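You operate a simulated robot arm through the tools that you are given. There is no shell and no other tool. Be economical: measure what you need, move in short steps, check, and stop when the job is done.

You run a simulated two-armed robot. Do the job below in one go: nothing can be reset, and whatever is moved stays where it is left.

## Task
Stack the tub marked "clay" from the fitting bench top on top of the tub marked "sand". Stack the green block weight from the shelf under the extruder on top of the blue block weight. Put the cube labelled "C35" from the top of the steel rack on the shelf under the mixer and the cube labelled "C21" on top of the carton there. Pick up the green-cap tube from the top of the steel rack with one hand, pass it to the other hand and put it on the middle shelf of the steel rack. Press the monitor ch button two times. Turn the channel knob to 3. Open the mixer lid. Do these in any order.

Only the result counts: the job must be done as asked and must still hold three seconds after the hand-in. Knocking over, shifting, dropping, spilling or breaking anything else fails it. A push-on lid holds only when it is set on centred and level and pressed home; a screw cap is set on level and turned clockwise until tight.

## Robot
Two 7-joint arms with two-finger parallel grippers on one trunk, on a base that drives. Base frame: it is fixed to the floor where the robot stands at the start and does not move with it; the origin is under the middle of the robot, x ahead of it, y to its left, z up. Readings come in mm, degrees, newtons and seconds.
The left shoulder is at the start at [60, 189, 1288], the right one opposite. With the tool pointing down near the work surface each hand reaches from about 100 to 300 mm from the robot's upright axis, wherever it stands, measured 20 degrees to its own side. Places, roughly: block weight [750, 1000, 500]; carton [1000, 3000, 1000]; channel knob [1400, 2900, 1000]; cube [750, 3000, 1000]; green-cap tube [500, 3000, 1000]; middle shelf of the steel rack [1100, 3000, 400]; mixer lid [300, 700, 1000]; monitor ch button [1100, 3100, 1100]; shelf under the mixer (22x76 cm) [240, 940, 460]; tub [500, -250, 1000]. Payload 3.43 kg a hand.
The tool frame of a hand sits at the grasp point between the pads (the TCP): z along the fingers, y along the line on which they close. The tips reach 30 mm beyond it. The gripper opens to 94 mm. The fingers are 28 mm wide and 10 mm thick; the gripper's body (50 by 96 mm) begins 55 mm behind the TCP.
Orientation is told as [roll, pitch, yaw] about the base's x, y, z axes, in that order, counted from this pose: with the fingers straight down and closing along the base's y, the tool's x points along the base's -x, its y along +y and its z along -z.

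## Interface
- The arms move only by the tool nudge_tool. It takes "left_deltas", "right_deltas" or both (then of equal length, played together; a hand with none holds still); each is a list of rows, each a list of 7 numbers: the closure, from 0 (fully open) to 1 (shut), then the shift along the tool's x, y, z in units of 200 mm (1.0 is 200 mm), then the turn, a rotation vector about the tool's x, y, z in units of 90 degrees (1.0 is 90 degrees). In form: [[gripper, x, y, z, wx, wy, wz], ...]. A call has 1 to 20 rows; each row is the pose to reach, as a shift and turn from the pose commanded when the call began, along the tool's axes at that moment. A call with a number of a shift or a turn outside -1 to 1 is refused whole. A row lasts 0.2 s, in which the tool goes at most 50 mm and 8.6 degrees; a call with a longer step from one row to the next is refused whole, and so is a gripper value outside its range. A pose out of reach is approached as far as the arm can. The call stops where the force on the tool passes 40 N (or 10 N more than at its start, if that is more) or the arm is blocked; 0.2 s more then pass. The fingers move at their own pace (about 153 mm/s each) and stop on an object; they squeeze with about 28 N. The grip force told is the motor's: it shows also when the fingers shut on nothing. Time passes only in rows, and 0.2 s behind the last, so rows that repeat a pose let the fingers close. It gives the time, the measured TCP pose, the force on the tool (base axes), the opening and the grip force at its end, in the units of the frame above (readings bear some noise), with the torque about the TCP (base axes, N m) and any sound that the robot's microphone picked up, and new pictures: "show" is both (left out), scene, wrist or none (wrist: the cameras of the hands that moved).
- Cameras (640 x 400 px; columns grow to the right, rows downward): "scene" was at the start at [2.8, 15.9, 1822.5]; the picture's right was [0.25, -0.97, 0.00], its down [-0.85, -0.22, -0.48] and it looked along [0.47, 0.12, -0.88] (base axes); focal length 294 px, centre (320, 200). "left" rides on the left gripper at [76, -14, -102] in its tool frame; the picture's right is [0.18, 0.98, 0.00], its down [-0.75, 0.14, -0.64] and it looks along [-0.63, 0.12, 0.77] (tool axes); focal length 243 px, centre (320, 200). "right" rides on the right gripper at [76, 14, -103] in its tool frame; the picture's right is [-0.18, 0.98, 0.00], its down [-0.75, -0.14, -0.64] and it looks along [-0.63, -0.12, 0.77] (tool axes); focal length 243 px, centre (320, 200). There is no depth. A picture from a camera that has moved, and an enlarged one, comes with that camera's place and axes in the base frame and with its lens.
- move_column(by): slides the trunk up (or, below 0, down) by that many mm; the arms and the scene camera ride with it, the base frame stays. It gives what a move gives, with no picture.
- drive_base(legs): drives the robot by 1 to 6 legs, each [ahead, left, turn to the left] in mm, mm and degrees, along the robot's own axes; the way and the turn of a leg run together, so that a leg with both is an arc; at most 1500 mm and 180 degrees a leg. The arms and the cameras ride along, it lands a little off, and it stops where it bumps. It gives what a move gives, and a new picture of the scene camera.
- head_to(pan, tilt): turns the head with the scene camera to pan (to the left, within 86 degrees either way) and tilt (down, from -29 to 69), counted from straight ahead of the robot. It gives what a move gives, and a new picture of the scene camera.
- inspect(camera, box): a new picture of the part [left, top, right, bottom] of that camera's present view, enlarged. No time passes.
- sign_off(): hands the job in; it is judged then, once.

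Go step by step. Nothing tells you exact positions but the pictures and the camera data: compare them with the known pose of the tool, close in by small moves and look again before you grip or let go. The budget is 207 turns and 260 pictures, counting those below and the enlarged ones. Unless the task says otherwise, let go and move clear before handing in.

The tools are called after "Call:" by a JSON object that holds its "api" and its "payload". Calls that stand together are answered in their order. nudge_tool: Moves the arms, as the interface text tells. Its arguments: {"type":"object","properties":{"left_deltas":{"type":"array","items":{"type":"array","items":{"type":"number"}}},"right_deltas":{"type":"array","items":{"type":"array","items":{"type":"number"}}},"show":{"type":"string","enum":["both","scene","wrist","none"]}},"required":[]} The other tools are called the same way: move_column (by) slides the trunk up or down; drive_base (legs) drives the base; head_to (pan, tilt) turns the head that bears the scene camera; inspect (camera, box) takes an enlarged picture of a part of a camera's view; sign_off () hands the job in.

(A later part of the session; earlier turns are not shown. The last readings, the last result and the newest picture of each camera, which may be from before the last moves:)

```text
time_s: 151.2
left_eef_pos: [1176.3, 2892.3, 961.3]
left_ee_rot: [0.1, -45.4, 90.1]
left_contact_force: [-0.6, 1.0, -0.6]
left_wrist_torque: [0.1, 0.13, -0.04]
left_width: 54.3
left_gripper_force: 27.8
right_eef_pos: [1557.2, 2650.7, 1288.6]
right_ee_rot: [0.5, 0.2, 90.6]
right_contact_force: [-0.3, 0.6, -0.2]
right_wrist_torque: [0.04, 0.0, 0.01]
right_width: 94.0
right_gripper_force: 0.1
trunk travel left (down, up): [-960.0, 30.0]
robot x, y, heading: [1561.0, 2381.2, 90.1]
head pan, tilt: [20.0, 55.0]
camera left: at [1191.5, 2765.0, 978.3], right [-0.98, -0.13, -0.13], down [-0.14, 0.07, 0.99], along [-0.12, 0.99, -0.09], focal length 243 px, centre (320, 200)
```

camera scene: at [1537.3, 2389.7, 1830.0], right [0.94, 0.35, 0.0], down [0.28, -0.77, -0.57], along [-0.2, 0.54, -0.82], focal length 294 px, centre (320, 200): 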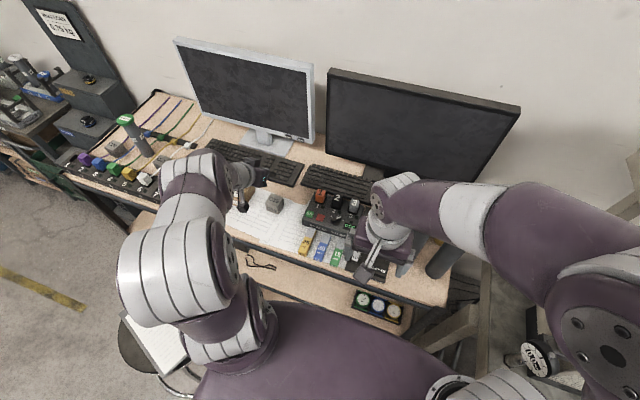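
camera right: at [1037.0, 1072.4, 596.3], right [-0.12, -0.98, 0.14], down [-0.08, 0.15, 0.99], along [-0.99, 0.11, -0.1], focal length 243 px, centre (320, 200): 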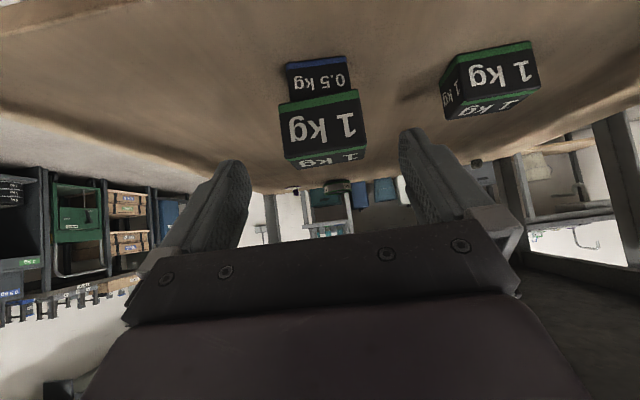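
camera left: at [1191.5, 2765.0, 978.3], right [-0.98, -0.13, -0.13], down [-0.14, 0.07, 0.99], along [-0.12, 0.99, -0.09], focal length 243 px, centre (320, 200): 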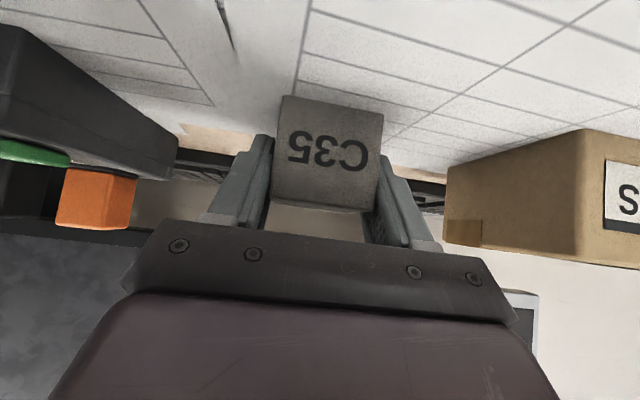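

Call:
{"api": "nudge_tool", "payload": {"left_deltas": [[1, -0.06, 0, -0.06, 0, 0, 0], [1, -0.15, 0, -0.15, 0, 0, 0], [1, -0.28, 0, -0.28, 0, 0, 0], [1, -0.427, 0, -0.42, 0, 0, 0], [1, -0.427, 0, -0.42, 0, 0, 0]], "show": "wrist"}}

Call:
{"api": "inspect", "payload": {"camera": "scene", "box": [210, 140, 306, 200]}}

```text
time_s: 152.4
left_eef_pos: [1177.1, 2893.8, 1080.4]
left_ee_rot: [0.0, -45.2, 90.2]
left_contact_force: [-0.9, 0.9, -3.1]
left_wrist_torque: [0.02, -0.02, 0.02]
left_width: 54.0
left_gripper_force: 28.2
right_eef_pos: [1557.7, 2650.8, 1288.0]
right_ee_rot: [0.5, 0.1, 90.5]
right_contact_force: [-0.2, 0.3, 0.4]
right_wrist_torque: [0.01, 0.0, -0.03]
right_width: 94.2
right_gripper_force: 0.1
trunk travel left (down, up): [-960.0, 30.0]
robot x, y, heading: [1563.8, 2379.7, 90.0]
head pan, tilt: [20.0, 55.0]
camera left: at [1192.4, 2766.8, 1099.4], right [-0.98, -0.13, -0.13], down [-0.14, 0.07, 0.99], along [-0.12, 0.99, -0.09], focal length 243 px, centre (320, 200)
```

left: 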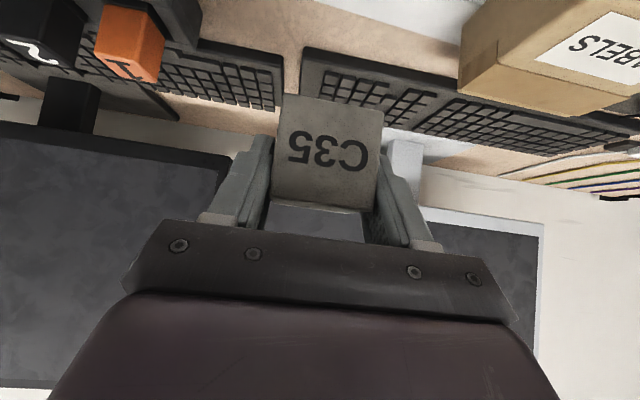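

```text
6.67 times, centred on (258, 170) of scene
camera zoom: at [1537.5, 2389.7, 1830.0], right [0.94, 0.35, 0.0], down [0.28, -0.77, -0.57], along [-0.2, 0.54, -0.82], focal length 1959 px, centre (733, 400)
```

zoom: 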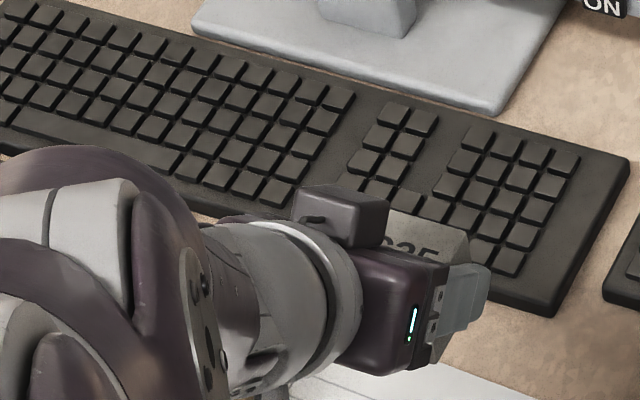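

C35 is held, its bottom about 46 mm below the TCP. Tucking both hands to their sides, then driving round to the mixer side.

Call:
{"api": "nudge_tool", "payload": {"left_deltas": [[1, 0.05, -0.15, -0.05, 0, 0, 0], [1, 0.1, -0.3, -0.1, 0, 0, 0], [1, 0.15, -0.45, -0.15, 0, 0, 0], [1, 0.2, -0.6, -0.2, 0, 0, 0], [1, 0.25, -0.8, -0.25, 0, 0, 0], [1, 0.25, -1.0, -0.25, 0, 0, 0]], "right_deltas": [[0, 0, -0.15, 0, 0, 0, 0], [0, 0, -0.3, 0, 0, 0, 0], [0, 0, -0.45, 0, 0, 0, 0], [0, 0, -0.6, 0, 0, 0, 0], [0, 0, -0.75, 0, 0, 0, 0], [0, 0, -0.75, 0, 0, 0, 0]], "show": "none"}}

Call:
{"api": "drive_base", "payload": {"legs": [[-630, 0, 0], [0, 1200, 0], [0, 960, 0]]}}

```text
time_s: 153.8
left_eef_pos: [1336.6, 2831.0, 1086.4]
left_ee_rot: [-3.0, -44.7, 91.6]
left_contact_force: [-0.2, -0.3, -1.7]
left_wrist_torque: [-0.01, -0.03, 0.01]
left_width: 54.1
left_gripper_force: 27.7
left hand out of reach, approached as far as the arm can: row 5, 6
right_eef_pos: [1706.5, 2651.7, 1288.3]
right_ee_rot: [0.5, 0.1, 90.5]
right_contact_force: [0.1, -0.3, -0.9]
right_wrist_torque: [0.01, 0.02, 0.03]
right_width: 93.9
right_gripper_force: 0.0
trunk travel left (down, up): [-960.0, 30.0]
robot x, y, heading: [1562.7, 2380.4, 90.1]
head pan, tilt: [20.0, 55.0]
```

```text
time_s: 167.5
left_eef_pos: [-810.5, 2137.8, 1086.6]
left_ee_rot: [-2.9, -44.6, 93.3]
left_contact_force: [0.0, 0.2, -2.3]
left_wrist_torque: [-0.01, 0.01, 0.02]
left_width: 54.0
left_gripper_force: 27.6
right_eef_pos: [-435.9, 1970.7, 1287.3]
right_ee_rot: [0.6, 0.1, 92.2]
right_contact_force: [-0.4, 0.6, 1.1]
right_wrist_torque: [-0.02, 0.01, -0.02]
right_width: 93.9
right_gripper_force: 0.0
trunk travel left (down, up): [-960.0, 30.0]
robot x, y, heading: [-569.7, 1695.0, 91.9]
head pan, tilt: [20.0, 55.0]
camera scene: at [-597.4, 1702.6, 1830.0], right [0.93, 0.37, 0.0], down [0.31, -0.76, -0.57], along [-0.21, 0.53, -0.82], focal length 294 px, centre (320, 200)
```

scene: 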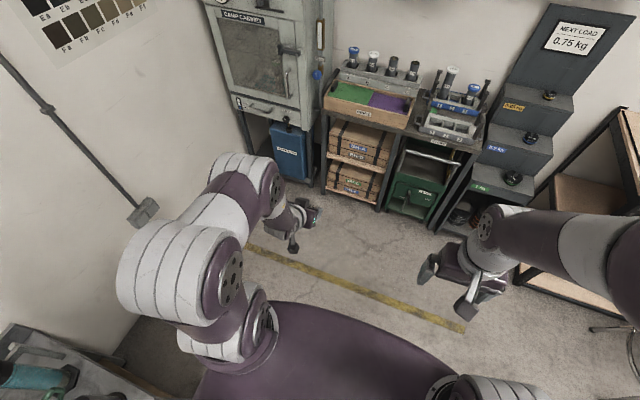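

Call:
{"api": "drive_base", "payload": {"legs": [[0, 0, -92], [-60, -790, 0]]}}

Call:
{"api": "move_column", "payload": {"by": -400}}

Call:
{"api": "move_column", "payload": {"by": -230}}

Call:
{"api": "head_to", "payload": {"pan": 0, "tilt": 35}}

```text
time_s: 175.6
left_eef_pos: [-178.2, 1137.3, 1086.4]
left_ee_rot: [-3.0, -44.7, 1.8]
left_contact_force: [-1.0, 0.6, -2.7]
left_wrist_torque: [0.03, 0.01, -0.01]
left_width: 54.3
left_gripper_force: 27.9
right_eef_pos: [-356.0, 766.2, 1288.1]
right_ee_rot: [0.5, 0.2, 0.7]
right_contact_force: [-0.1, -0.1, -0.4]
right_wrist_torque: [0.01, 0.01, 0.0]
right_width: 94.0
right_gripper_force: 0.1
trunk travel left (down, up): [-960.0, 30.0]
robot x, y, heading: [-624.3, 908.0, 0.4]
head pan, tilt: [20.0, 55.0]
camera scene: at [-618.6, 934.7, 1830.0], right [0.35, -0.94, 0.0], down [-0.77, -0.29, -0.57], along [0.54, 0.2, -0.82], focal length 294 px, centre (320, 200)
```

scene: 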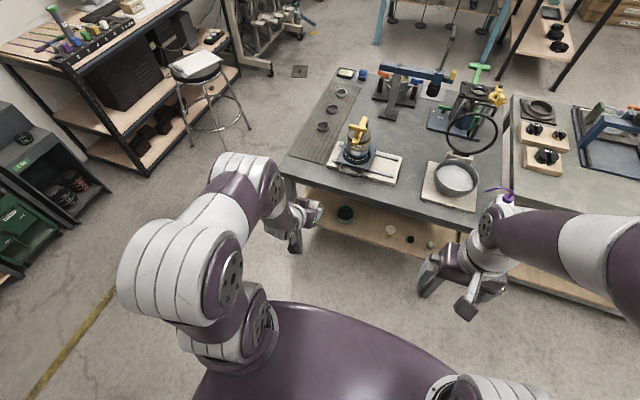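

```text
time_s: 179.5
left_eef_pos: [-179.2, 1135.2, 688.2]
left_ee_rot: [-3.1, -44.7, 1.8]
left_contact_force: [0.4, 0.4, -3.1]
left_wrist_torque: [-0.02, 0.01, -0.01]
left_width: 54.4
left_gripper_force: 27.8
right_eef_pos: [-355.9, 766.0, 887.6]
right_ee_rot: [0.6, 0.1, 0.7]
right_contact_force: [0.2, -0.4, 0.4]
right_wrist_torque: [-0.01, 0.03, -0.02]
right_width: 94.0
right_gripper_force: 0.2
trunk travel left (down, up): [-560.0, 430.0]
robot x, y, heading: [-626.2, 907.9, 0.5]
head pan, tilt: [20.0, 55.0]
```

```text
time_s: 181.9
left_eef_pos: [-177.9, 1135.9, 456.6]
left_ee_rot: [-3.0, -44.7, 1.8]
left_contact_force: [0.5, -0.2, -2.9]
left_wrist_torque: [-0.02, 0.03, 0.01]
left_width: 54.1
left_gripper_force: 27.9
right_eef_pos: [-355.9, 767.1, 657.1]
right_ee_rot: [0.5, 0.1, 0.7]
right_contact_force: [-0.2, 0.1, 0.2]
right_wrist_torque: [0.02, 0.01, 0.0]
right_width: 94.2
right_gripper_force: 0.1
trunk travel left (down, up): [-330.0, 660.0]
robot x, y, heading: [-625.7, 910.5, 0.3]
head pan, tilt: [20.0, 55.0]
```

```text
time_s: 182.7
left_eef_pos: [-179.2, 1135.8, 456.5]
left_ee_rot: [-3.0, -44.7, 1.9]
left_contact_force: [-0.3, -0.2, -2.3]
left_wrist_torque: [0.0, 0.06, 0.0]
left_width: 54.3
left_gripper_force: 27.7
right_eef_pos: [-355.3, 765.8, 656.8]
right_ee_rot: [0.5, 0.1, 0.7]
right_contact_force: [0.4, 0.1, -0.4]
right_wrist_torque: [0.01, 0.0, -0.02]
right_width: 94.1
right_gripper_force: 0.0
trunk travel left (down, up): [-330.0, 660.0]
robot x, y, heading: [-628.5, 912.2, 0.2]
head pan, tilt: [0.0, 35.0]
camera scene: at [-598.4, 908.9, 1228.2], right [0.01, -1.0, 0.0], down [-0.57, 0.0, -0.82], along [0.82, 0.01, -0.57], focal length 294 px, centre (320, 200)
```

scene: 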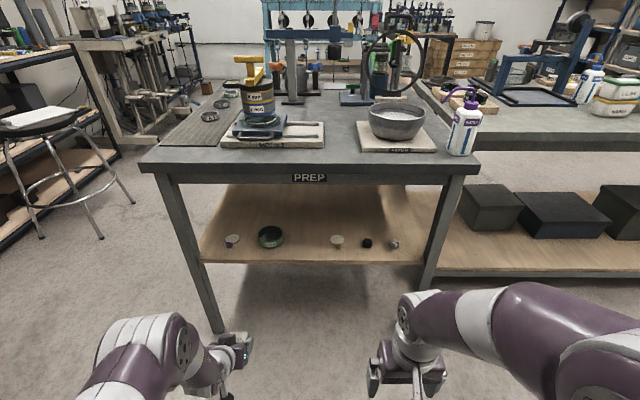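

Call:
{"api": "drive_base", "payload": {"legs": [[0, -156, 0]]}}

Call:
{"api": "nudge_tool", "payload": {"left_deltas": [[1, -0.1, 0, -0.1, -0.006, 0, 0.005], [1, -0.25, 0, -0.15, -0.012, 0, 0.01], [1, -0.4, 0, -0.1, -0.018, 0, 0.015], [1, -0.56, 0, -0.02, -0.018, 0, 0.015], [1, -0.7, 0, 0.08, -0.018, 0, 0.015]], "show": "wrist"}}

Call:
{"api": "inspect", "payload": {"camera": "scene", "box": [160, 180, 400, 330]}}

```text
time_s: 184.1
left_eef_pos: [-178.0, 979.5, 457.6]
left_ee_rot: [-2.9, -44.7, 1.8]
left_contact_force: [0.5, -0.8, -3.0]
left_wrist_torque: [-0.04, 0.01, -0.01]
left_width: 54.4
left_gripper_force: 27.7
right_eef_pos: [-353.9, 608.5, 655.9]
right_ee_rot: [0.5, 0.1, 0.8]
right_contact_force: [-0.3, -0.4, 0.1]
right_wrist_torque: [-0.01, 0.0, 0.0]
right_width: 94.0
right_gripper_force: 0.1
trunk travel left (down, up): [-330.0, 660.0]
robot x, y, heading: [-623.1, 751.8, 0.7]
head pan, tilt: [0.0, 35.0]
camera scene: at [-597.2, 751.3, 1228.3], right [0.01, -1.0, 0.0], down [-0.57, 0.0, -0.82], along [0.82, 0.01, -0.57], focal length 294 px, centre (320, 200)
```

scene: 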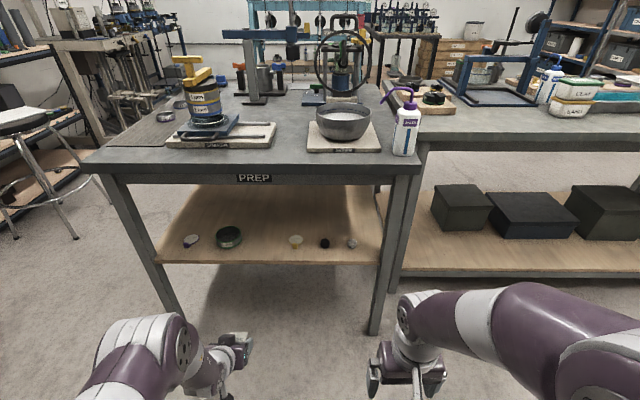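

```text
time_s: 185.3
left_eef_pos: [-66.4, 983.3, 544.3]
left_ee_rot: [0.0, -44.5, -0.1]
left_contact_force: [0.6, 0.0, -1.4]
left_wrist_torque: [0.01, 0.07, 0.01]
left_width: 54.1
left_gripper_force: 27.9
right_eef_pos: [-354.4, 608.9, 657.1]
right_ee_rot: [0.4, 0.2, 0.8]
right_contact_force: [-0.9, 0.4, -1.0]
right_wrist_torque: [-0.01, 0.01, -0.01]
right_width: 93.8
right_gripper_force: 0.1
trunk travel left (down, up): [-330.0, 660.0]
robot x, y, heading: [-623.0, 750.1, 0.5]
head pan, tilt: [0.0, 35.0]
camera left: at [-192.9, 968.4, 563.4], right [-0.13, 0.98, -0.13], down [0.09, 0.14, 0.99], along [0.99, 0.12, -0.1], focal length 243 px, centre (320, 200)
```

left: 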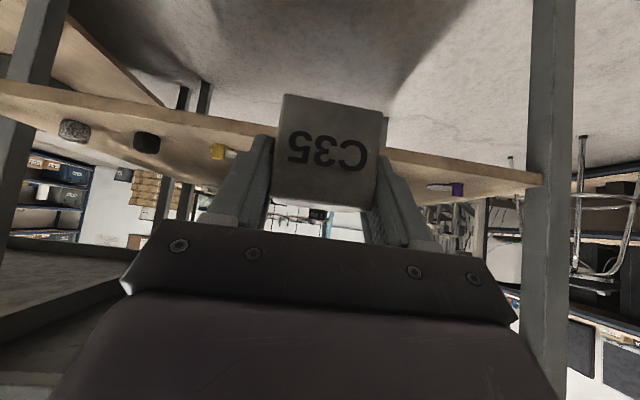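

```text
2.67 times, centred on (280, 255) of scene
camera zoom: at [-596.8, 752.0, 1228.2], right [0.01, -1.0, 0.0], down [-0.57, 0.0, -0.82], along [0.82, 0.01, -0.57], focal length 784 px, centre (427, 53)
```

zoom: 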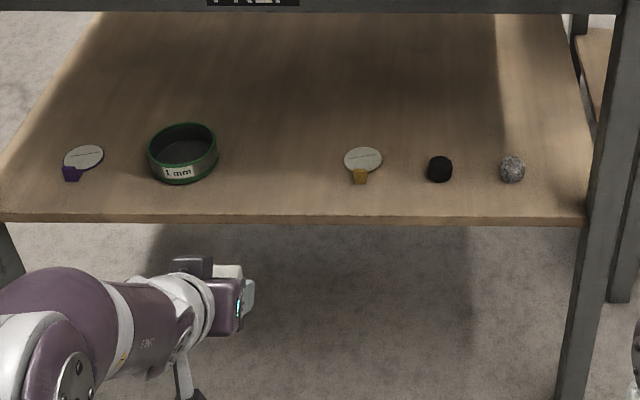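

The shelf has a free spot at about (215,980), between the ring sieve and the tagged disc. Driving in and extending over it.

Call:
{"api": "drive_base", "payload": {"legs": [[110, 0, 0]]}}

Call:
{"api": "nudge_tool", "payload": {"left_deltas": [[1, -0.12, -0.01, 0.12, 0, 0, 0], [1, -0.24, -0.01, 0.24, 0, 0, 0], [1, -0.37, -0.01, 0.37, 0, 0, 0], [1, -0.51, -0.01, 0.51, 0, 0, 0]], "show": "wrist"}}

Call:
{"api": "inspect", "payload": {"camera": "scene", "box": [160, 180, 400, 330]}}

```text
time_s: 186.5
left_eef_pos: [43.9, 984.2, 542.8]
left_ee_rot: [0.0, -44.6, -0.2]
left_contact_force: [-0.4, -0.1, -2.9]
left_wrist_torque: [0.01, 0.02, -0.03]
left_width: 54.2
left_gripper_force: 27.9
right_eef_pos: [-242.6, 610.4, 657.0]
right_ee_rot: [0.5, 0.2, 0.8]
right_contact_force: [0.1, 0.0, -0.4]
right_wrist_torque: [0.01, -0.01, 0.0]
right_width: 94.3
right_gripper_force: 0.1
trunk travel left (down, up): [-330.0, 660.0]
robot x, y, heading: [-514.9, 753.4, 0.6]
head pan, tilt: [0.0, 35.0]
camera scene: at [-485.1, 752.9, 1228.2], right [0.01, -1.0, 0.0], down [-0.57, 0.0, -0.82], along [0.82, 0.01, -0.57], focal length 294 px, centre (320, 200)
```

scene: 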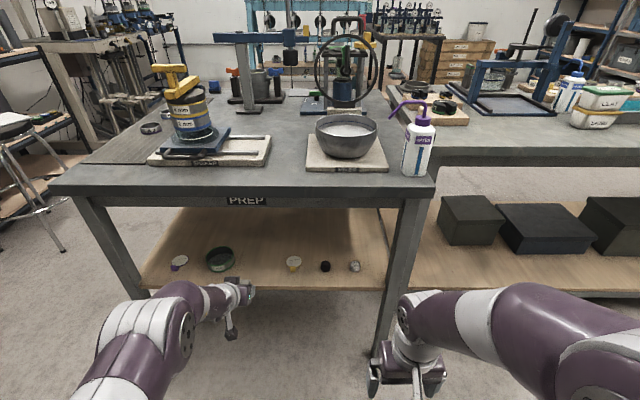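

```text
time_s: 187.5
left_eef_pos: [186.9, 982.5, 541.3]
left_ee_rot: [0.0, -44.6, 0.0]
left_contact_force: [0.9, 0.1, -2.7]
left_wrist_torque: [0.0, 0.03, -0.02]
left_width: 54.7
left_gripper_force: 28.4
right_eef_pos: [-243.5, 609.3, 657.8]
right_ee_rot: [0.5, 0.2, 0.9]
right_contact_force: [0.1, 0.2, 0.1]
right_wrist_torque: [0.05, 0.0, -0.03]
right_width: 94.1
right_gripper_force: 0.0
trunk travel left (down, up): [-330.0, 660.0]
robot x, y, heading: [-513.7, 753.3, 0.4]
head pan, tilt: [0.0, 35.0]
camera left: at [61.4, 966.8, 562.3], right [-0.13, 0.98, -0.13], down [0.09, 0.14, 0.99], along [0.99, 0.12, -0.11], focal length 243 px, centre (320, 200)
```

left: 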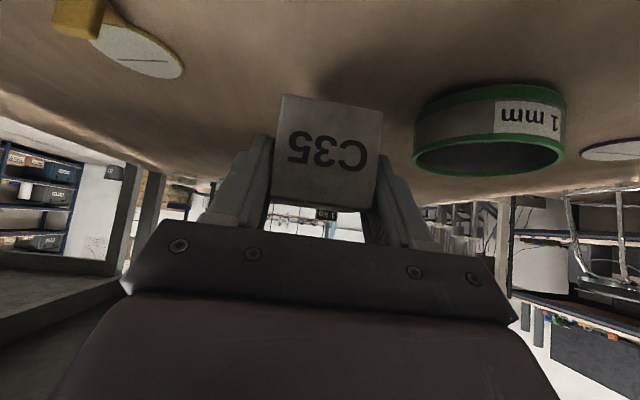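

```text
2.67 times, centred on (280, 255) of scene
camera zoom: at [-485.2, 753.0, 1228.2], right [0.01, -1.0, 0.0], down [-0.57, -0.01, -0.82], along [0.82, 0.01, -0.57], focal length 784 px, centre (427, 53)
```

zoom: 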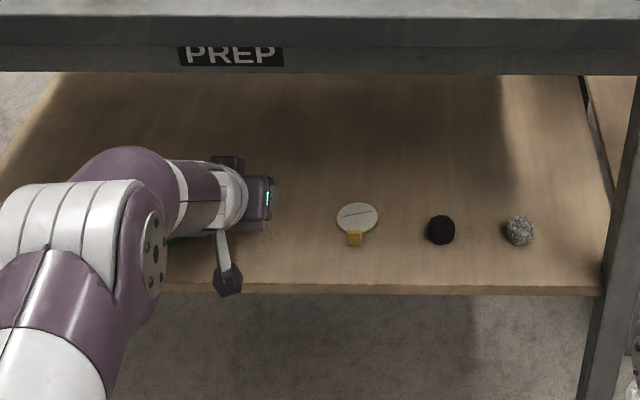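

Call:
{"api": "nudge_tool", "payload": {"left_deltas": [[1, 0.06, 0, 0.061, 0, 0, 0], [1, 0.12, 0, 0.122, 0, 0, 0], [1, 0.1334, 0, 0.1355, 0, 0, 0], [1, 0.1404, 0, 0.1426, 0, 0, 0], [1, 0.1474, 0, 0.1497, 0, 0, 0], [1, 0.1544, 0, 0.1568, 0, 0, 0], [1, 0.1614, 0, 0.1639, 0, 0, 0], [1, 0.1684, 0, 0.171, 0, 0, 0]], "show": "wrist"}}

```text
time_s: 189.3
left_eef_pos: [189.2, 981.2, 499.5]
left_ee_rot: [0.2, -45.2, 0.0]
left_contact_force: [-3.0, 0.6, 19.7]
left_wrist_torque: [0.06, -0.6, -0.01]
left_width: 54.1
left_gripper_force: 27.2
right_eef_pos: [-245.2, 610.2, 659.1]
right_ee_rot: [0.7, 0.0, 0.8]
right_contact_force: [0.3, 0.1, 0.5]
right_wrist_torque: [-0.02, 0.0, 0.01]
right_width: 93.9
right_gripper_force: 0.0
trunk travel left (down, up): [-330.0, 660.0]
robot x, y, heading: [-518.0, 751.6, 0.6]
head pan, tilt: [0.0, 35.0]
camera left: at [62.8, 967.1, 518.8], right [-0.13, 0.98, -0.13], down [0.08, 0.14, 0.99], along [0.99, 0.12, -0.09], focal length 243 px, centre (320, 200)
```

left: 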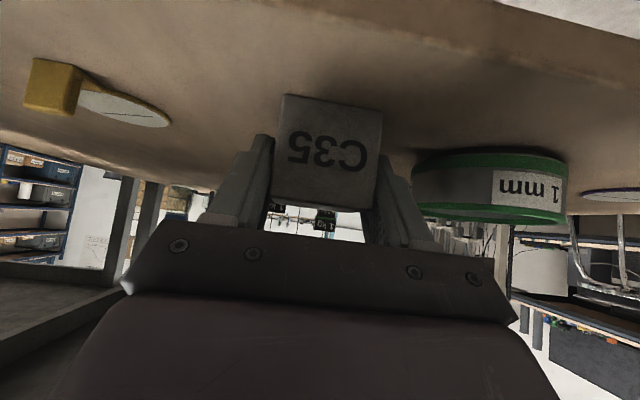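

Contact on the shelf. Releasing and backing out along the tool axis.

Call:
{"api": "nudge_tool", "payload": {"left_deltas": [[0.7, -0.005, 0, -0.005, 0, 0, 0], [0.3, -0.005, 0, -0.005, 0, 0, 0], [0, -0.005, 0, -0.005, 0, 0, 0], [0, 0, 0, -0.1, 0, 0, 0], [0, 0, 0, -0.3, 0, 0, 0], [0, 0.1, 0, -0.5, 0, 0, 0], [0, 0.25, 0, -0.65, 0, 0, 0]], "show": "wrist"}}

Call:
{"api": "drive_base", "payload": {"legs": [[-250, 0, 0]]}}

Call:
{"api": "inspect", "payload": {"camera": "scene", "box": [180, 180, 420, 330]}}

```text
time_s: 190.9
left_eef_pos: [63.5, 981.4, 552.1]
left_ee_rot: [-0.1, -44.7, -0.1]
left_contact_force: [0.8, 0.0, 0.0]
left_wrist_torque: [-0.01, -0.03, -0.02]
left_width: 94.0
left_gripper_force: 0.1
left hand out of reach, approached as far as the arm can: row 7
right_eef_pos: [-242.9, 609.3, 657.8]
right_ee_rot: [0.5, 0.1, 0.8]
right_contact_force: [0.1, 0.5, -0.3]
right_wrist_torque: [0.01, 0.01, -0.01]
right_width: 94.1
right_gripper_force: 0.0
trunk travel left (down, up): [-330.0, 660.0]
robot x, y, heading: [-514.6, 752.9, 0.4]
head pan, tilt: [0.0, 35.0]
camera left: at [-61.4, 966.9, 572.8], right [-0.13, 0.98, -0.13], down [0.08, 0.14, 0.99], along [0.99, 0.12, -0.1], focal length 243 px, centre (320, 200)
```

left: 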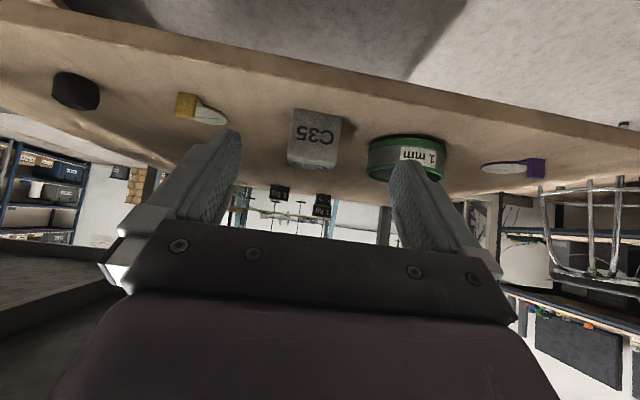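

```text
time_s: 192.7
left_eef_pos: [-186.2, 977.5, 553.3]
left_ee_rot: [-0.1, -44.8, -0.1]
left_contact_force: [1.1, 0.3, -0.5]
left_wrist_torque: [-0.02, 0.0, 0.01]
left_width: 94.2
left_gripper_force: 0.0
right_eef_pos: [-495.2, 607.2, 657.8]
right_ee_rot: [0.5, 0.2, 0.7]
right_contact_force: [-0.5, -0.1, -1.1]
right_wrist_torque: [-0.02, -0.03, -0.01]
right_width: 94.0
right_gripper_force: 0.0
trunk travel left (down, up): [-330.0, 660.0]
robot x, y, heading: [-762.4, 748.9, 0.6]
head pan, tilt: [0.0, 35.0]
camera scene: at [-737.6, 750.7, 1228.3], right [0.01, -1.0, 0.0], down [-0.57, 0.0, -0.82], along [0.82, 0.01, -0.57], focal length 294 px, centre (320, 200)
```

scene: 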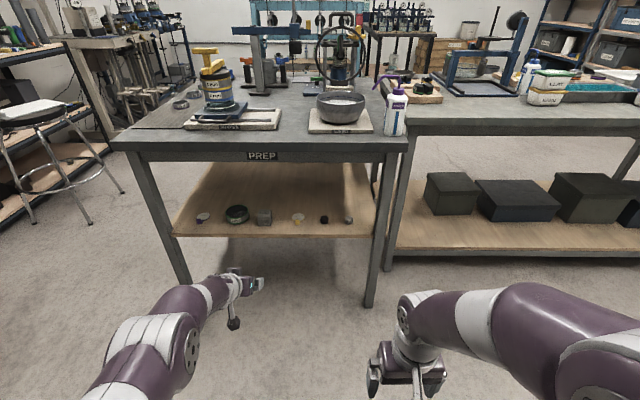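

```text
2.67 times, centred on (300, 255) of scene
camera zoom: at [-737.6, 750.7, 1228.3], right [0.01, -1.0, 0.0], down [-0.57, 0.0, -0.82], along [0.82, 0.01, -0.57], focal length 784 px, centre (373, 53)
```

zoom: 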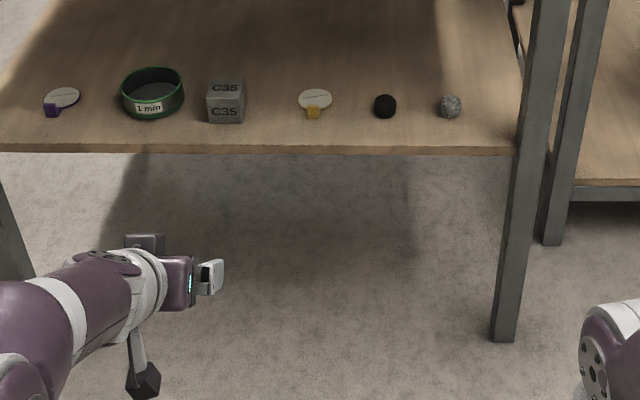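

C35 is placed. Raising the trunk and driving to the left part of the rack.

Call:
{"api": "move_column", "payload": {"by": 400}}

Call:
{"api": "move_column", "payload": {"by": 230}}

Call:
{"api": "drive_base", "payload": {"legs": [[0, 1060, 0], [1200, 0, 0], [0, 0, 90], [250, 0, 0]]}}

Call:
{"api": "head_to", "payload": {"pan": -10, "tilt": 45}}

```text
time_s: 196.6
left_eef_pos: [-185.7, 979.2, 953.2]
left_ee_rot: [-0.1, -44.7, -0.2]
left_contact_force: [-1.0, -0.1, -0.8]
left_wrist_torque: [-0.01, 0.01, 0.01]
left_width: 94.0
left_gripper_force: 0.2
right_eef_pos: [-493.8, 608.2, 1057.2]
right_ee_rot: [0.5, 0.2, 0.9]
right_contact_force: [0.2, -1.1, 0.2]
right_wrist_torque: [0.0, 0.02, 0.01]
right_width: 94.0
right_gripper_force: 0.0
trunk travel left (down, up): [-730.0, 260.0]
robot x, y, heading: [-763.1, 747.8, 0.3]
head pan, tilt: [0.0, 35.0]
```

```text
time_s: 199.0
left_eef_pos: [-185.4, 979.0, 1183.3]
left_ee_rot: [0.0, -44.7, -0.1]
left_contact_force: [-0.1, 0.0, -0.5]
left_wrist_torque: [-0.01, 0.02, 0.04]
left_width: 94.0
left_gripper_force: 0.1
right_eef_pos: [-493.7, 608.0, 1287.4]
right_ee_rot: [0.6, 0.1, 0.8]
right_contact_force: [0.3, 1.1, 0.3]
right_wrist_torque: [0.0, -0.04, -0.01]
right_width: 94.2
right_gripper_force: 0.1
trunk travel left (down, up): [-960.0, 30.0]
robot x, y, heading: [-764.3, 749.8, 0.5]
head pan, tilt: [0.0, 35.0]
```

```text
time_s: 215.3
left_eef_pos: [201.3, 2653.8, 1184.5]
left_ee_rot: [-0.1, -44.8, 89.5]
left_contact_force: [-0.5, 1.0, -0.1]
left_wrist_torque: [-0.02, -0.02, 0.02]
left_width: 94.3
left_gripper_force: 0.2
right_eef_pos: [569.3, 2343.7, 1288.1]
right_ee_rot: [0.5, 0.0, 90.4]
right_contact_force: [-0.3, -0.3, -0.5]
right_wrist_torque: [-0.02, -0.01, -0.02]
right_width: 94.0
right_gripper_force: 0.0
trunk travel left (down, up): [-960.0, 30.0]
robot x, y, heading: [425.0, 2075.8, 90.0]
head pan, tilt: [0.0, 35.0]
camera scene: at [424.0, 2099.6, 1858.3], right [1.0, 0.0, 0.0], down [0.0, -0.57, -0.82], along [0.0, 0.82, -0.57], focal length 294 px, centre (320, 200)
```

scene: 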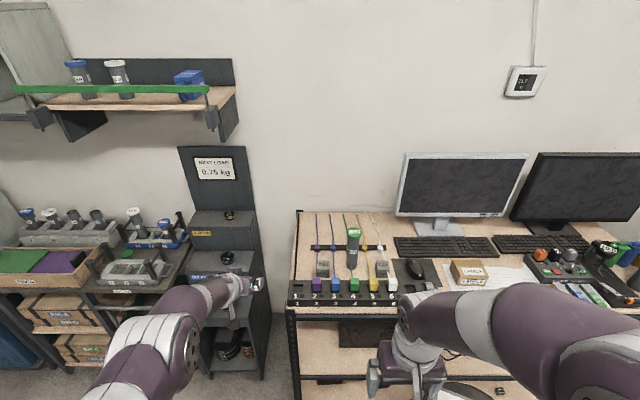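

```text
time_s: 216.1
left_eef_pos: [200.3, 2656.2, 1183.1]
left_ee_rot: [-0.1, -44.7, 89.5]
left_contact_force: [-0.1, 0.1, 0.4]
left_wrist_torque: [0.01, 0.02, -0.02]
left_width: 94.0
left_gripper_force: 0.0
right_eef_pos: [569.7, 2345.2, 1287.1]
right_ee_rot: [0.5, 0.1, 90.4]
right_contact_force: [0.4, 0.0, 0.5]
right_wrist_torque: [0.02, 0.0, -0.01]
right_width: 93.9
right_gripper_force: 0.0
trunk travel left (down, up): [-960.0, 30.0]
robot x, y, heading: [428.0, 2076.8, 90.0]
head pan, tilt: [-10.0, 45.0]
camera scene: at [438.1, 2095.4, 1843.5], right [0.99, -0.17, 0.0], down [-0.12, -0.7, -0.71], along [0.12, 0.7, -0.71], focal length 294 px, centre (320, 200)
```

scene: 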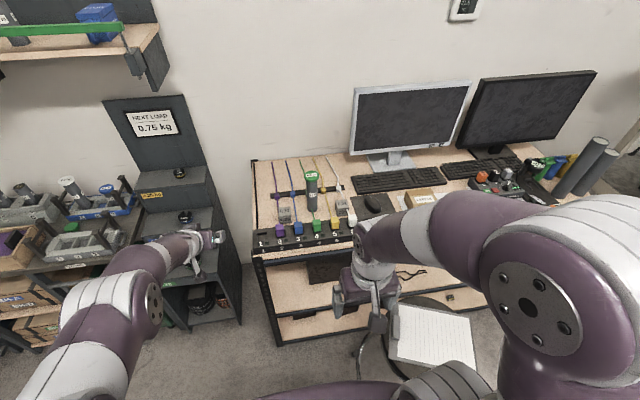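

Call:
{"api": "inspect", "payload": {"camera": "scene", "box": [240, 200, 500, 400]}}

Call:
{"api": "inspect", "payload": {"camera": "scene", "box": [250, 150, 450, 275]}}

Call:
{"api": "inspect", "payload": {"camera": "right", "box": [0, 0, 640, 400]}}

```text
2.00 times, centred on (370, 300) of scene
camera zoom: at [438.1, 2095.4, 1843.5], right [0.99, -0.17, 0.0], down [-0.12, -0.7, -0.71], along [0.12, 0.7, -0.71], focal length 588 px, centre (220, 0)
```

zoom: 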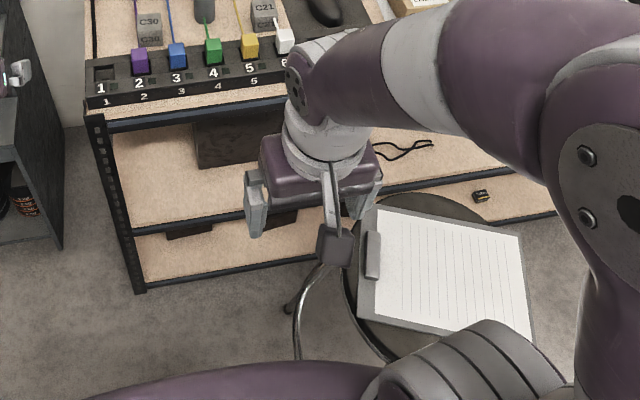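

```text
3.20 times, centred on (350, 212) of scene
camera zoom: at [438.1, 2095.4, 1843.5], right [0.99, -0.17, 0.0], down [-0.12, -0.7, -0.71], along [0.12, 0.7, -0.71], focal length 940 px, centre (224, 160)
```

zoom: 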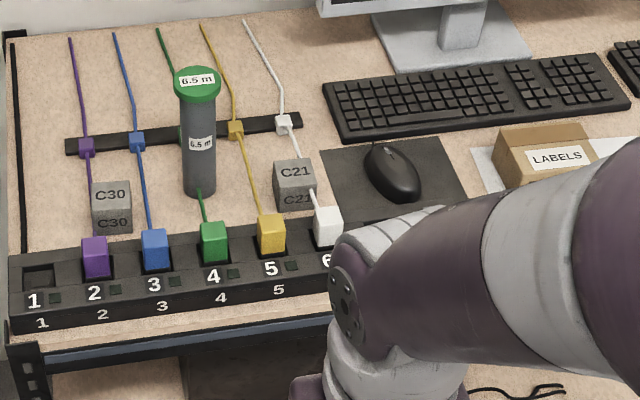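

```text
1.00 times, centred on (320, 200) of right (not enlarged: the box is as wide or as high as the picture)
camera zoom: at [554.9, 2267.7, 1390.0], right [-0.98, 0.18, 0.01], down [0.14, 0.76, 0.64], along [0.11, 0.63, -0.77], focal length 243 px, centre (320, 200)
```

zoom: 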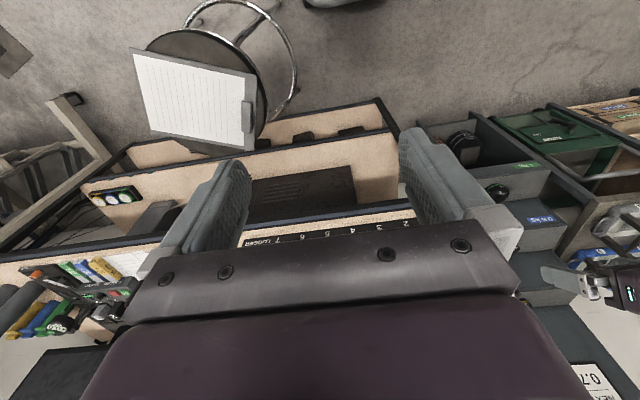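

The stool spans about x 690–1100. I'll tuck the left hand, then move to about (370,2420).

Call:
{"api": "nudge_tool", "payload": {"left_deltas": [[0, 0.07, -0.03, -0.13, 0, 0.07, 0], [0, 0.14, -0.06, -0.26, 0, 0.14, 0], [0, 0.21, -0.1, -0.39, 0, 0.21, 0], [0, 0.28, -0.15, -0.52, 0, 0.28, 0], [0, 0.35, -0.2, -0.65, 0, 0.35, 0], [0, 0.42, -0.25, -0.78, 0, 0.42, 0], [0, 0.495, -0.3, -0.919, 0, 0.5, 0]], "show": "none"}}

Call:
{"api": "drive_base", "payload": {"legs": [[0, 60, 0], [330, 0, 0]]}}

Call:
{"api": "inspect", "payload": {"camera": "right", "box": [0, 0, 640, 400]}}

```text
time_s: 217.7
left_eef_pos: [258.0, 2456.5, 1244.9]
left_ee_rot: [0.0, 0.4, 89.4]
left_contact_force: [0.0, 0.0, 1.0]
left_wrist_torque: [-0.02, -0.01, -0.05]
left_width: 94.0
left_gripper_force: 0.1
right_eef_pos: [569.9, 2345.4, 1288.0]
right_ee_rot: [0.4, 0.1, 90.5]
right_contact_force: [-0.4, 0.6, -0.8]
right_wrist_torque: [0.0, -0.02, 0.0]
right_width: 94.2
right_gripper_force: 0.1
trunk travel left (down, up): [-960.0, 30.0]
robot x, y, heading: [426.4, 2075.8, 90.3]
head pan, tilt: [-10.0, 45.0]
```

```text
time_s: 220.4
left_eef_pos: [199.3, 2782.9, 1244.7]
left_ee_rot: [0.0, 0.2, 89.4]
left_contact_force: [-0.1, -0.9, 0.0]
left_wrist_torque: [-0.01, 0.05, 0.04]
left_width: 93.9
left_gripper_force: 0.0
right_eef_pos: [509.5, 2670.1, 1287.6]
right_ee_rot: [0.6, -0.1, 90.4]
right_contact_force: [0.1, -0.4, 0.8]
right_wrist_torque: [0.02, 0.01, -0.01]
right_width: 93.9
right_gripper_force: 0.1
trunk travel left (down, up): [-960.0, 30.0]
robot x, y, heading: [359.9, 2404.7, 90.0]
head pan, tilt: [-10.0, 45.0]
camera scene: at [378.4, 2419.3, 1843.5], right [0.98, -0.17, 0.0], down [-0.12, -0.7, -0.71], along [0.12, 0.7, -0.71], focal length 294 px, centre (320, 200)
```

scene: 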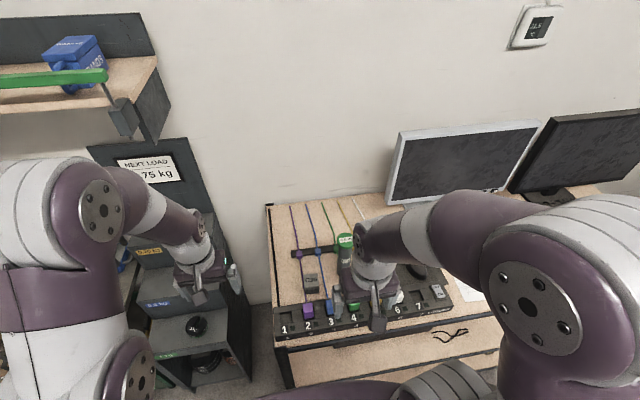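

```text
1.00 times, centred on (320, 200) of right (not enlarged: the box is as wide or as high as the picture)
camera zoom: at [495.1, 2592.7, 1390.4], right [-0.98, 0.18, 0.01], down [0.14, 0.75, 0.64], along [0.11, 0.63, -0.77], focal length 243 px, centre (320, 200)
```

zoom: 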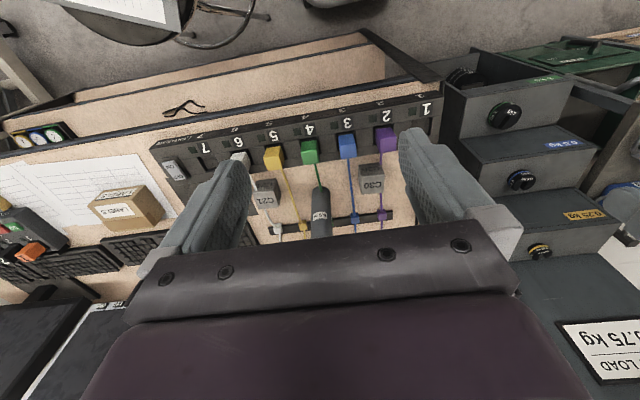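

Call:
{"api": "nudge_tool", "payload": {"right_deltas": [[0, -0.02, -0.1, 0.05, 0, 0, 0], [0, -0.07, -0.22, 0.12, 0, 0, 0], [0, -0.12, -0.34, 0.2, 0, 0, 0], [0, -0.17, -0.46, 0.3, 0, 0, 0], [0, -0.22, -0.58, 0.4, 0, 0, 0], [0, -0.27, -0.7, 0.5, 0, 0, 0], [0, -0.3, -0.815, 0.6, 0, 0, 0]], "show": "wrist"}}

Call:
{"api": "inspect", "payload": {"camera": "right", "box": [220, 20, 460, 170]}}

```text
time_s: 222.0
left_eef_pos: [199.3, 2784.5, 1244.2]
left_ee_rot: [0.0, 0.3, 89.4]
left_contact_force: [-0.7, -0.4, -0.2]
left_wrist_torque: [0.02, -0.01, 0.0]
left_width: 94.0
left_gripper_force: 0.0
right_eef_pos: [673.0, 2734.2, 1165.1]
right_ee_rot: [0.6, 0.2, 90.5]
right_contact_force: [0.3, 0.4, -0.1]
right_wrist_torque: [0.01, 0.04, -0.02]
right_width: 94.1
right_gripper_force: 0.1
trunk travel left (down, up): [-960.0, 30.0]
robot x, y, heading: [362.5, 2404.2, 90.2]
head pan, tilt: [-10.0, 45.0]
camera right: at [658.0, 2656.9, 1267.5], right [-0.98, 0.18, 0.01], down [0.14, 0.76, 0.64], along [0.11, 0.63, -0.77], focal length 243 px, centre (320, 200)
```

right: 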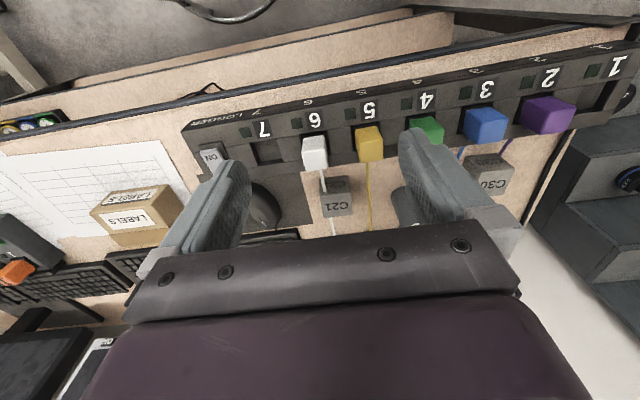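

```text
2.67 times, centred on (340, 95) of right
camera zoom: at [658.0, 2656.9, 1267.5], right [-0.98, 0.18, 0.01], down [0.14, 0.76, 0.64], along [0.11, 0.63, -0.77], focal length 647 px, centre (267, 480)
```

zoom: 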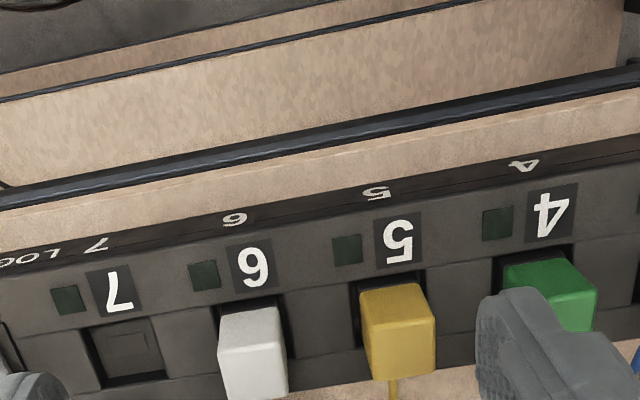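

Call:
{"api": "nudge_tool", "payload": {"right_deltas": [[0, -0.2, 0, 0.05, 0, 0, 0], [0, -0.4, 0, 0.1, 0, 0, 0], [0, -0.55, 0, 0.15, 0, 0, 0], [0, -0.65, 0, 0.2, 0, 0, 0]], "show": "none"}}

Call:
{"api": "inspect", "payload": {"camera": "right", "box": [200, 20, 440, 170]}}

Call:
{"api": "inspect", "payload": {"camera": "scene", "box": [290, 220, 450, 320]}}

```text
time_s: 223.0
left_eef_pos: [197.8, 2785.6, 1244.1]
left_ee_rot: [-0.1, 0.2, 89.5]
left_contact_force: [-0.2, -0.4, -0.5]
left_wrist_torque: [-0.01, -0.02, 0.04]
left_width: 93.7
left_gripper_force: 0.2
right_eef_pos: [669.3, 2865.2, 1126.1]
right_ee_rot: [0.4, 0.0, 90.3]
right_contact_force: [0.3, -0.6, -0.1]
right_wrist_torque: [0.01, 0.01, -0.02]
right_width: 94.1
right_gripper_force: 0.0
trunk travel left (down, up): [-960.0, 30.0]
robot x, y, heading: [364.3, 2399.2, 90.0]
head pan, tilt: [-10.0, 45.0]
```

```text
2.67 times, centred on (320, 95) of right
camera zoom: at [654.7, 2786.7, 1228.3], right [-0.98, 0.18, 0.01], down [0.14, 0.76, 0.64], along [0.11, 0.63, -0.77], focal length 647 px, centre (320, 480)
```

zoom: 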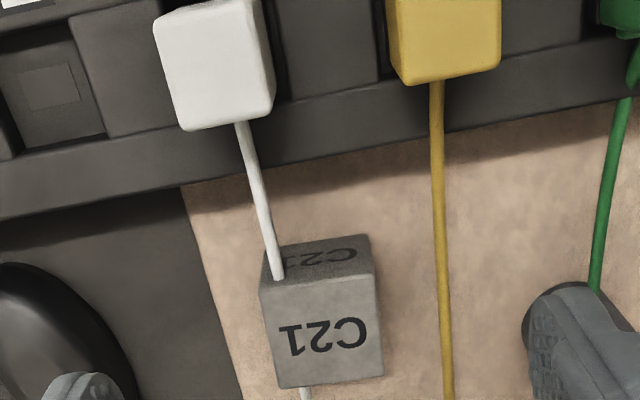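

```text
4.00 times, centred on (370, 270) of scene
camera zoom: at [377.5, 2423.8, 1843.4], right [0.98, -0.17, 0.0], down [-0.12, -0.7, -0.71], along [0.12, 0.7, -0.71], focal length 1176 px, centre (120, -80)
```

zoom: 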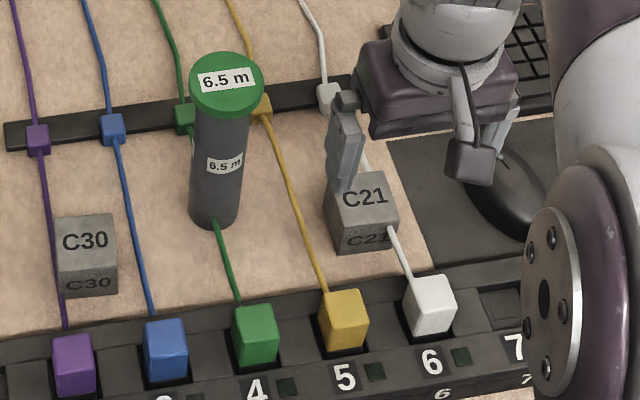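

The cables run straight through the cube, so they're only drawn, not solid. C21's centre is about (675,2923). I'll pitch the right hand −30° and close in.

Call:
{"api": "nudge_tool", "payload": {"right_deltas": [[0, 0, -0.01, 0.1, 0, -0.08, 0], [0.1, -0.03, -0.02, 0.25, 0, -0.16, 0], [0.15, -0.07, -0.031, 0.4, 0, -0.24, 0], [0.15, -0.124, -0.031, 0.58, 0, -0.333, 0]], "show": "wrist"}}

Call:
{"api": "inspect", "payload": {"camera": "right", "box": [200, 60, 440, 210]}}

Call:
{"api": "inspect", "payload": {"camera": "scene", "box": [290, 220, 450, 320]}}

```text
time_s: 224.0
left_eef_pos: [198.8, 2783.5, 1244.2]
left_ee_rot: [-0.1, 0.4, 89.4]
left_contact_force: [0.1, 0.5, -1.2]
left_wrist_torque: [0.02, 0.04, -0.01]
left_width: 94.1
left_gripper_force: 0.0
right_eef_pos: [674.7, 2886.2, 1008.3]
right_ee_rot: [0.4, -29.8, 90.1]
right_contact_force: [0.8, -0.3, -0.4]
right_wrist_torque: [0.01, 0.03, 0.02]
right_width: 79.9
right_gripper_force: 0.1
trunk travel left (down, up): [-960.0, 30.0]
robot x, y, heading: [362.4, 2402.0, 90.2]
head pan, tilt: [-10.0, 45.0]
camera right: at [659.7, 2769.7, 1060.6], right [-0.98, 0.15, 0.1], down [0.15, 0.34, 0.93], along [0.11, 0.93, -0.35], focal length 243 px, centre (320, 200)
```

right: 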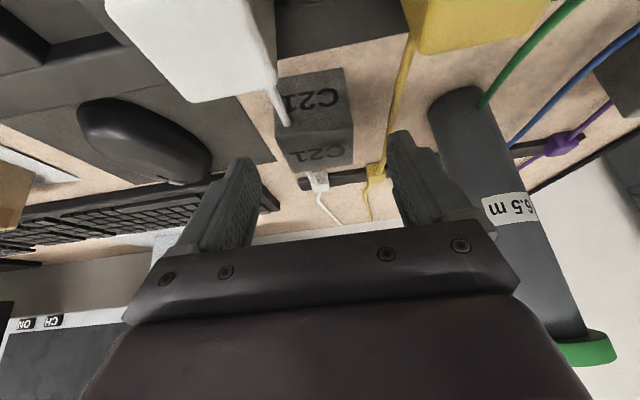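

```text
2.67 times, centred on (320, 135) of right
camera zoom: at [659.7, 2769.7, 1060.6], right [-0.98, 0.15, 0.1], down [0.15, 0.34, 0.93], along [0.11, 0.93, -0.35], focal length 647 px, centre (320, 373)
```

zoom: 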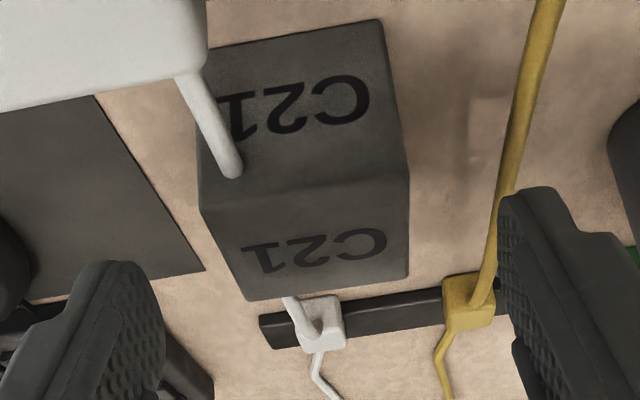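

```text
4.00 times, centred on (370, 270) of scene
camera zoom: at [378.1, 2422.6, 1843.5], right [0.98, -0.17, 0.0], down [-0.12, -0.7, -0.71], along [0.12, 0.7, -0.71], focal length 1176 px, centre (120, -80)
```

zoom: 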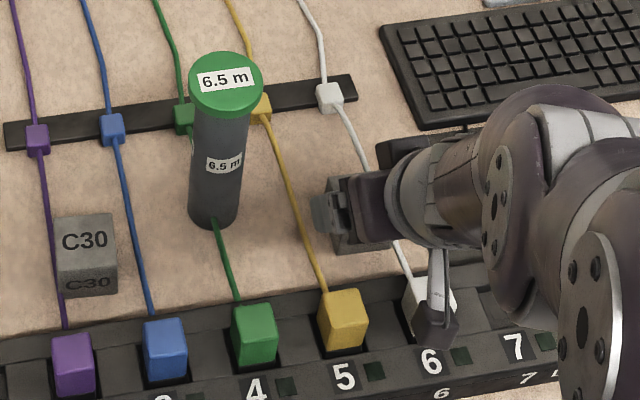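

The camera would come close to the white plug at −30°; I'll use −15° instead. Descending and gripping.

Call:
{"api": "nudge_tool", "payload": {"right_deltas": [[0.15, 0, 0, 0, 0, 0.08, 0], [0.15, -0.05, 0.001, 0.04, 0, 0.164, 0], [0.15, -0.04, 0.001, 0.15, 0, 0.164, 0], [0.15, -0.02, 0.001, 0.25, 0, 0.164, 0], [0.15, -0.01, 0.001, 0.334, 0, 0.164, 0], [0.6, -0.01, 0.001, 0.334, 0, 0.164, 0], [1, -0.01, 0.001, 0.334, 0, 0.164, 0], [1, -0.01, 0.001, 0.334, 0, 0.164, 0]], "show": "wrist"}}

```text
time_s: 225.8
left_eef_pos: [197.7, 2784.1, 1244.9]
left_ee_rot: [-0.1, 0.3, 89.4]
left_contact_force: [-0.6, -0.5, -0.2]
left_wrist_torque: [0.0, -0.01, -0.02]
left_width: 94.2
left_gripper_force: 0.0
right_eef_pos: [673.1, 2923.0, 953.2]
right_ee_rot: [0.5, -15.2, 90.2]
right_contact_force: [2.6, 0.1, 4.7]
right_wrist_torque: [-0.07, -0.32, 0.01]
right_width: 54.1
right_gripper_force: 27.9
trunk travel left (down, up): [-960.0, 30.0]
robot x, y, heading: [362.8, 2402.0, 90.1]
head pan, tilt: [-10.0, 45.0]
camera right: at [659.5, 2821.9, 1032.0], right [-0.98, 0.17, 0.06], down [0.14, 0.56, 0.82], along [0.11, 0.81, -0.58], focal length 243 px, centre (320, 200)
```

right: 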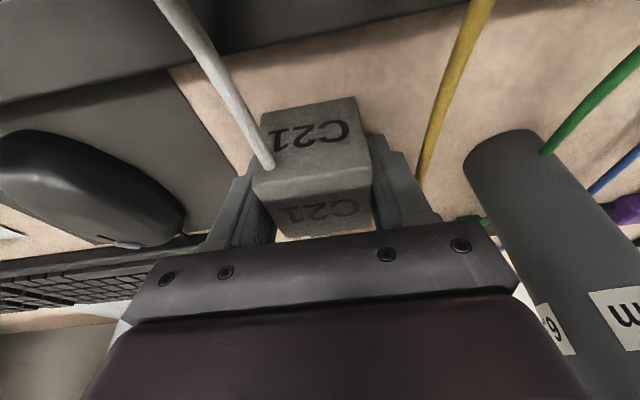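

Call:
{"api": "nudge_tool", "payload": {"right_deltas": [[1, -0.02, 0, -0.08, 0, 0, 0], [1, -0.06, 0, -0.24, 0, 0, 0], [1, -0.12, 0, -0.43, 0, 0, 0], [1, -0.17, 0, -0.627, 0, 0, 0], [1, -0.17, -0.2, -0.627, 0, 0, 0], [1, -0.17, -0.42, -0.627, 0, 0, 0], [1, -0.17, -0.64, -0.627, 0, 0, 0], [1, -0.17, -0.84, -0.627, 0, 0, 0], [1, -0.17, -1.0, -0.627, 0, 0, 0]], "show": "both"}}

```text
time_s: 227.8
left_eef_pos: [199.5, 2785.3, 1243.7]
left_ee_rot: [0.0, 0.4, 89.4]
left_contact_force: [-0.8, 0.4, -0.5]
left_wrist_torque: [0.0, 0.01, 0.02]
left_width: 93.7
left_gripper_force: 0.1
right_eef_pos: [875.7, 2923.4, 1081.1]
right_ee_rot: [0.5, -15.1, 90.1]
right_contact_force: [-0.8, 0.3, -3.1]
right_wrist_torque: [0.0, 0.0, -0.01]
right_width: 54.4
right_gripper_force: 27.8
trunk travel left (down, up): [-960.0, 30.0]
robot x, y, heading: [365.8, 2402.8, 90.1]
head pan, tilt: [-10.0, 45.0]
camera scene: at [380.2, 2423.4, 1843.4], right [0.98, -0.17, 0.0], down [-0.12, -0.7, -0.71], along [0.12, 0.7, -0.71], focal length 294 px, centre (320, 200)
camera right: at [862.6, 2822.5, 1159.5], right [-0.98, 0.17, 0.06], down [0.15, 0.56, 0.81], along [0.11, 0.81, -0.58], focal length 243 px, centre (320, 200)
```

scene: 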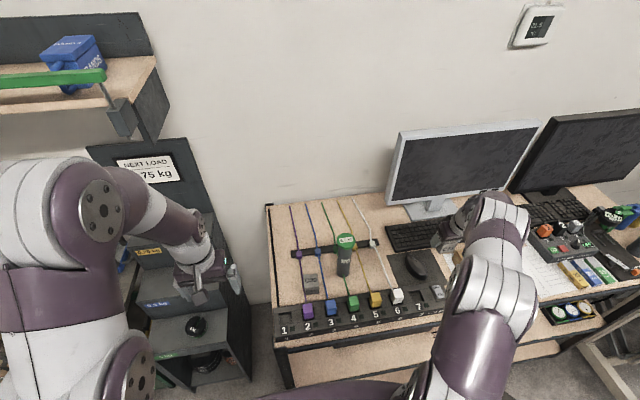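
right: 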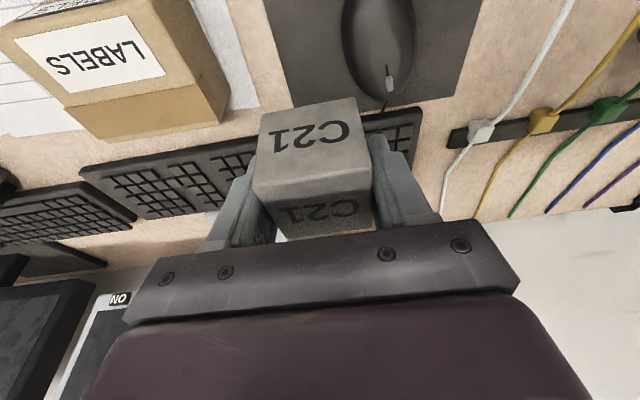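

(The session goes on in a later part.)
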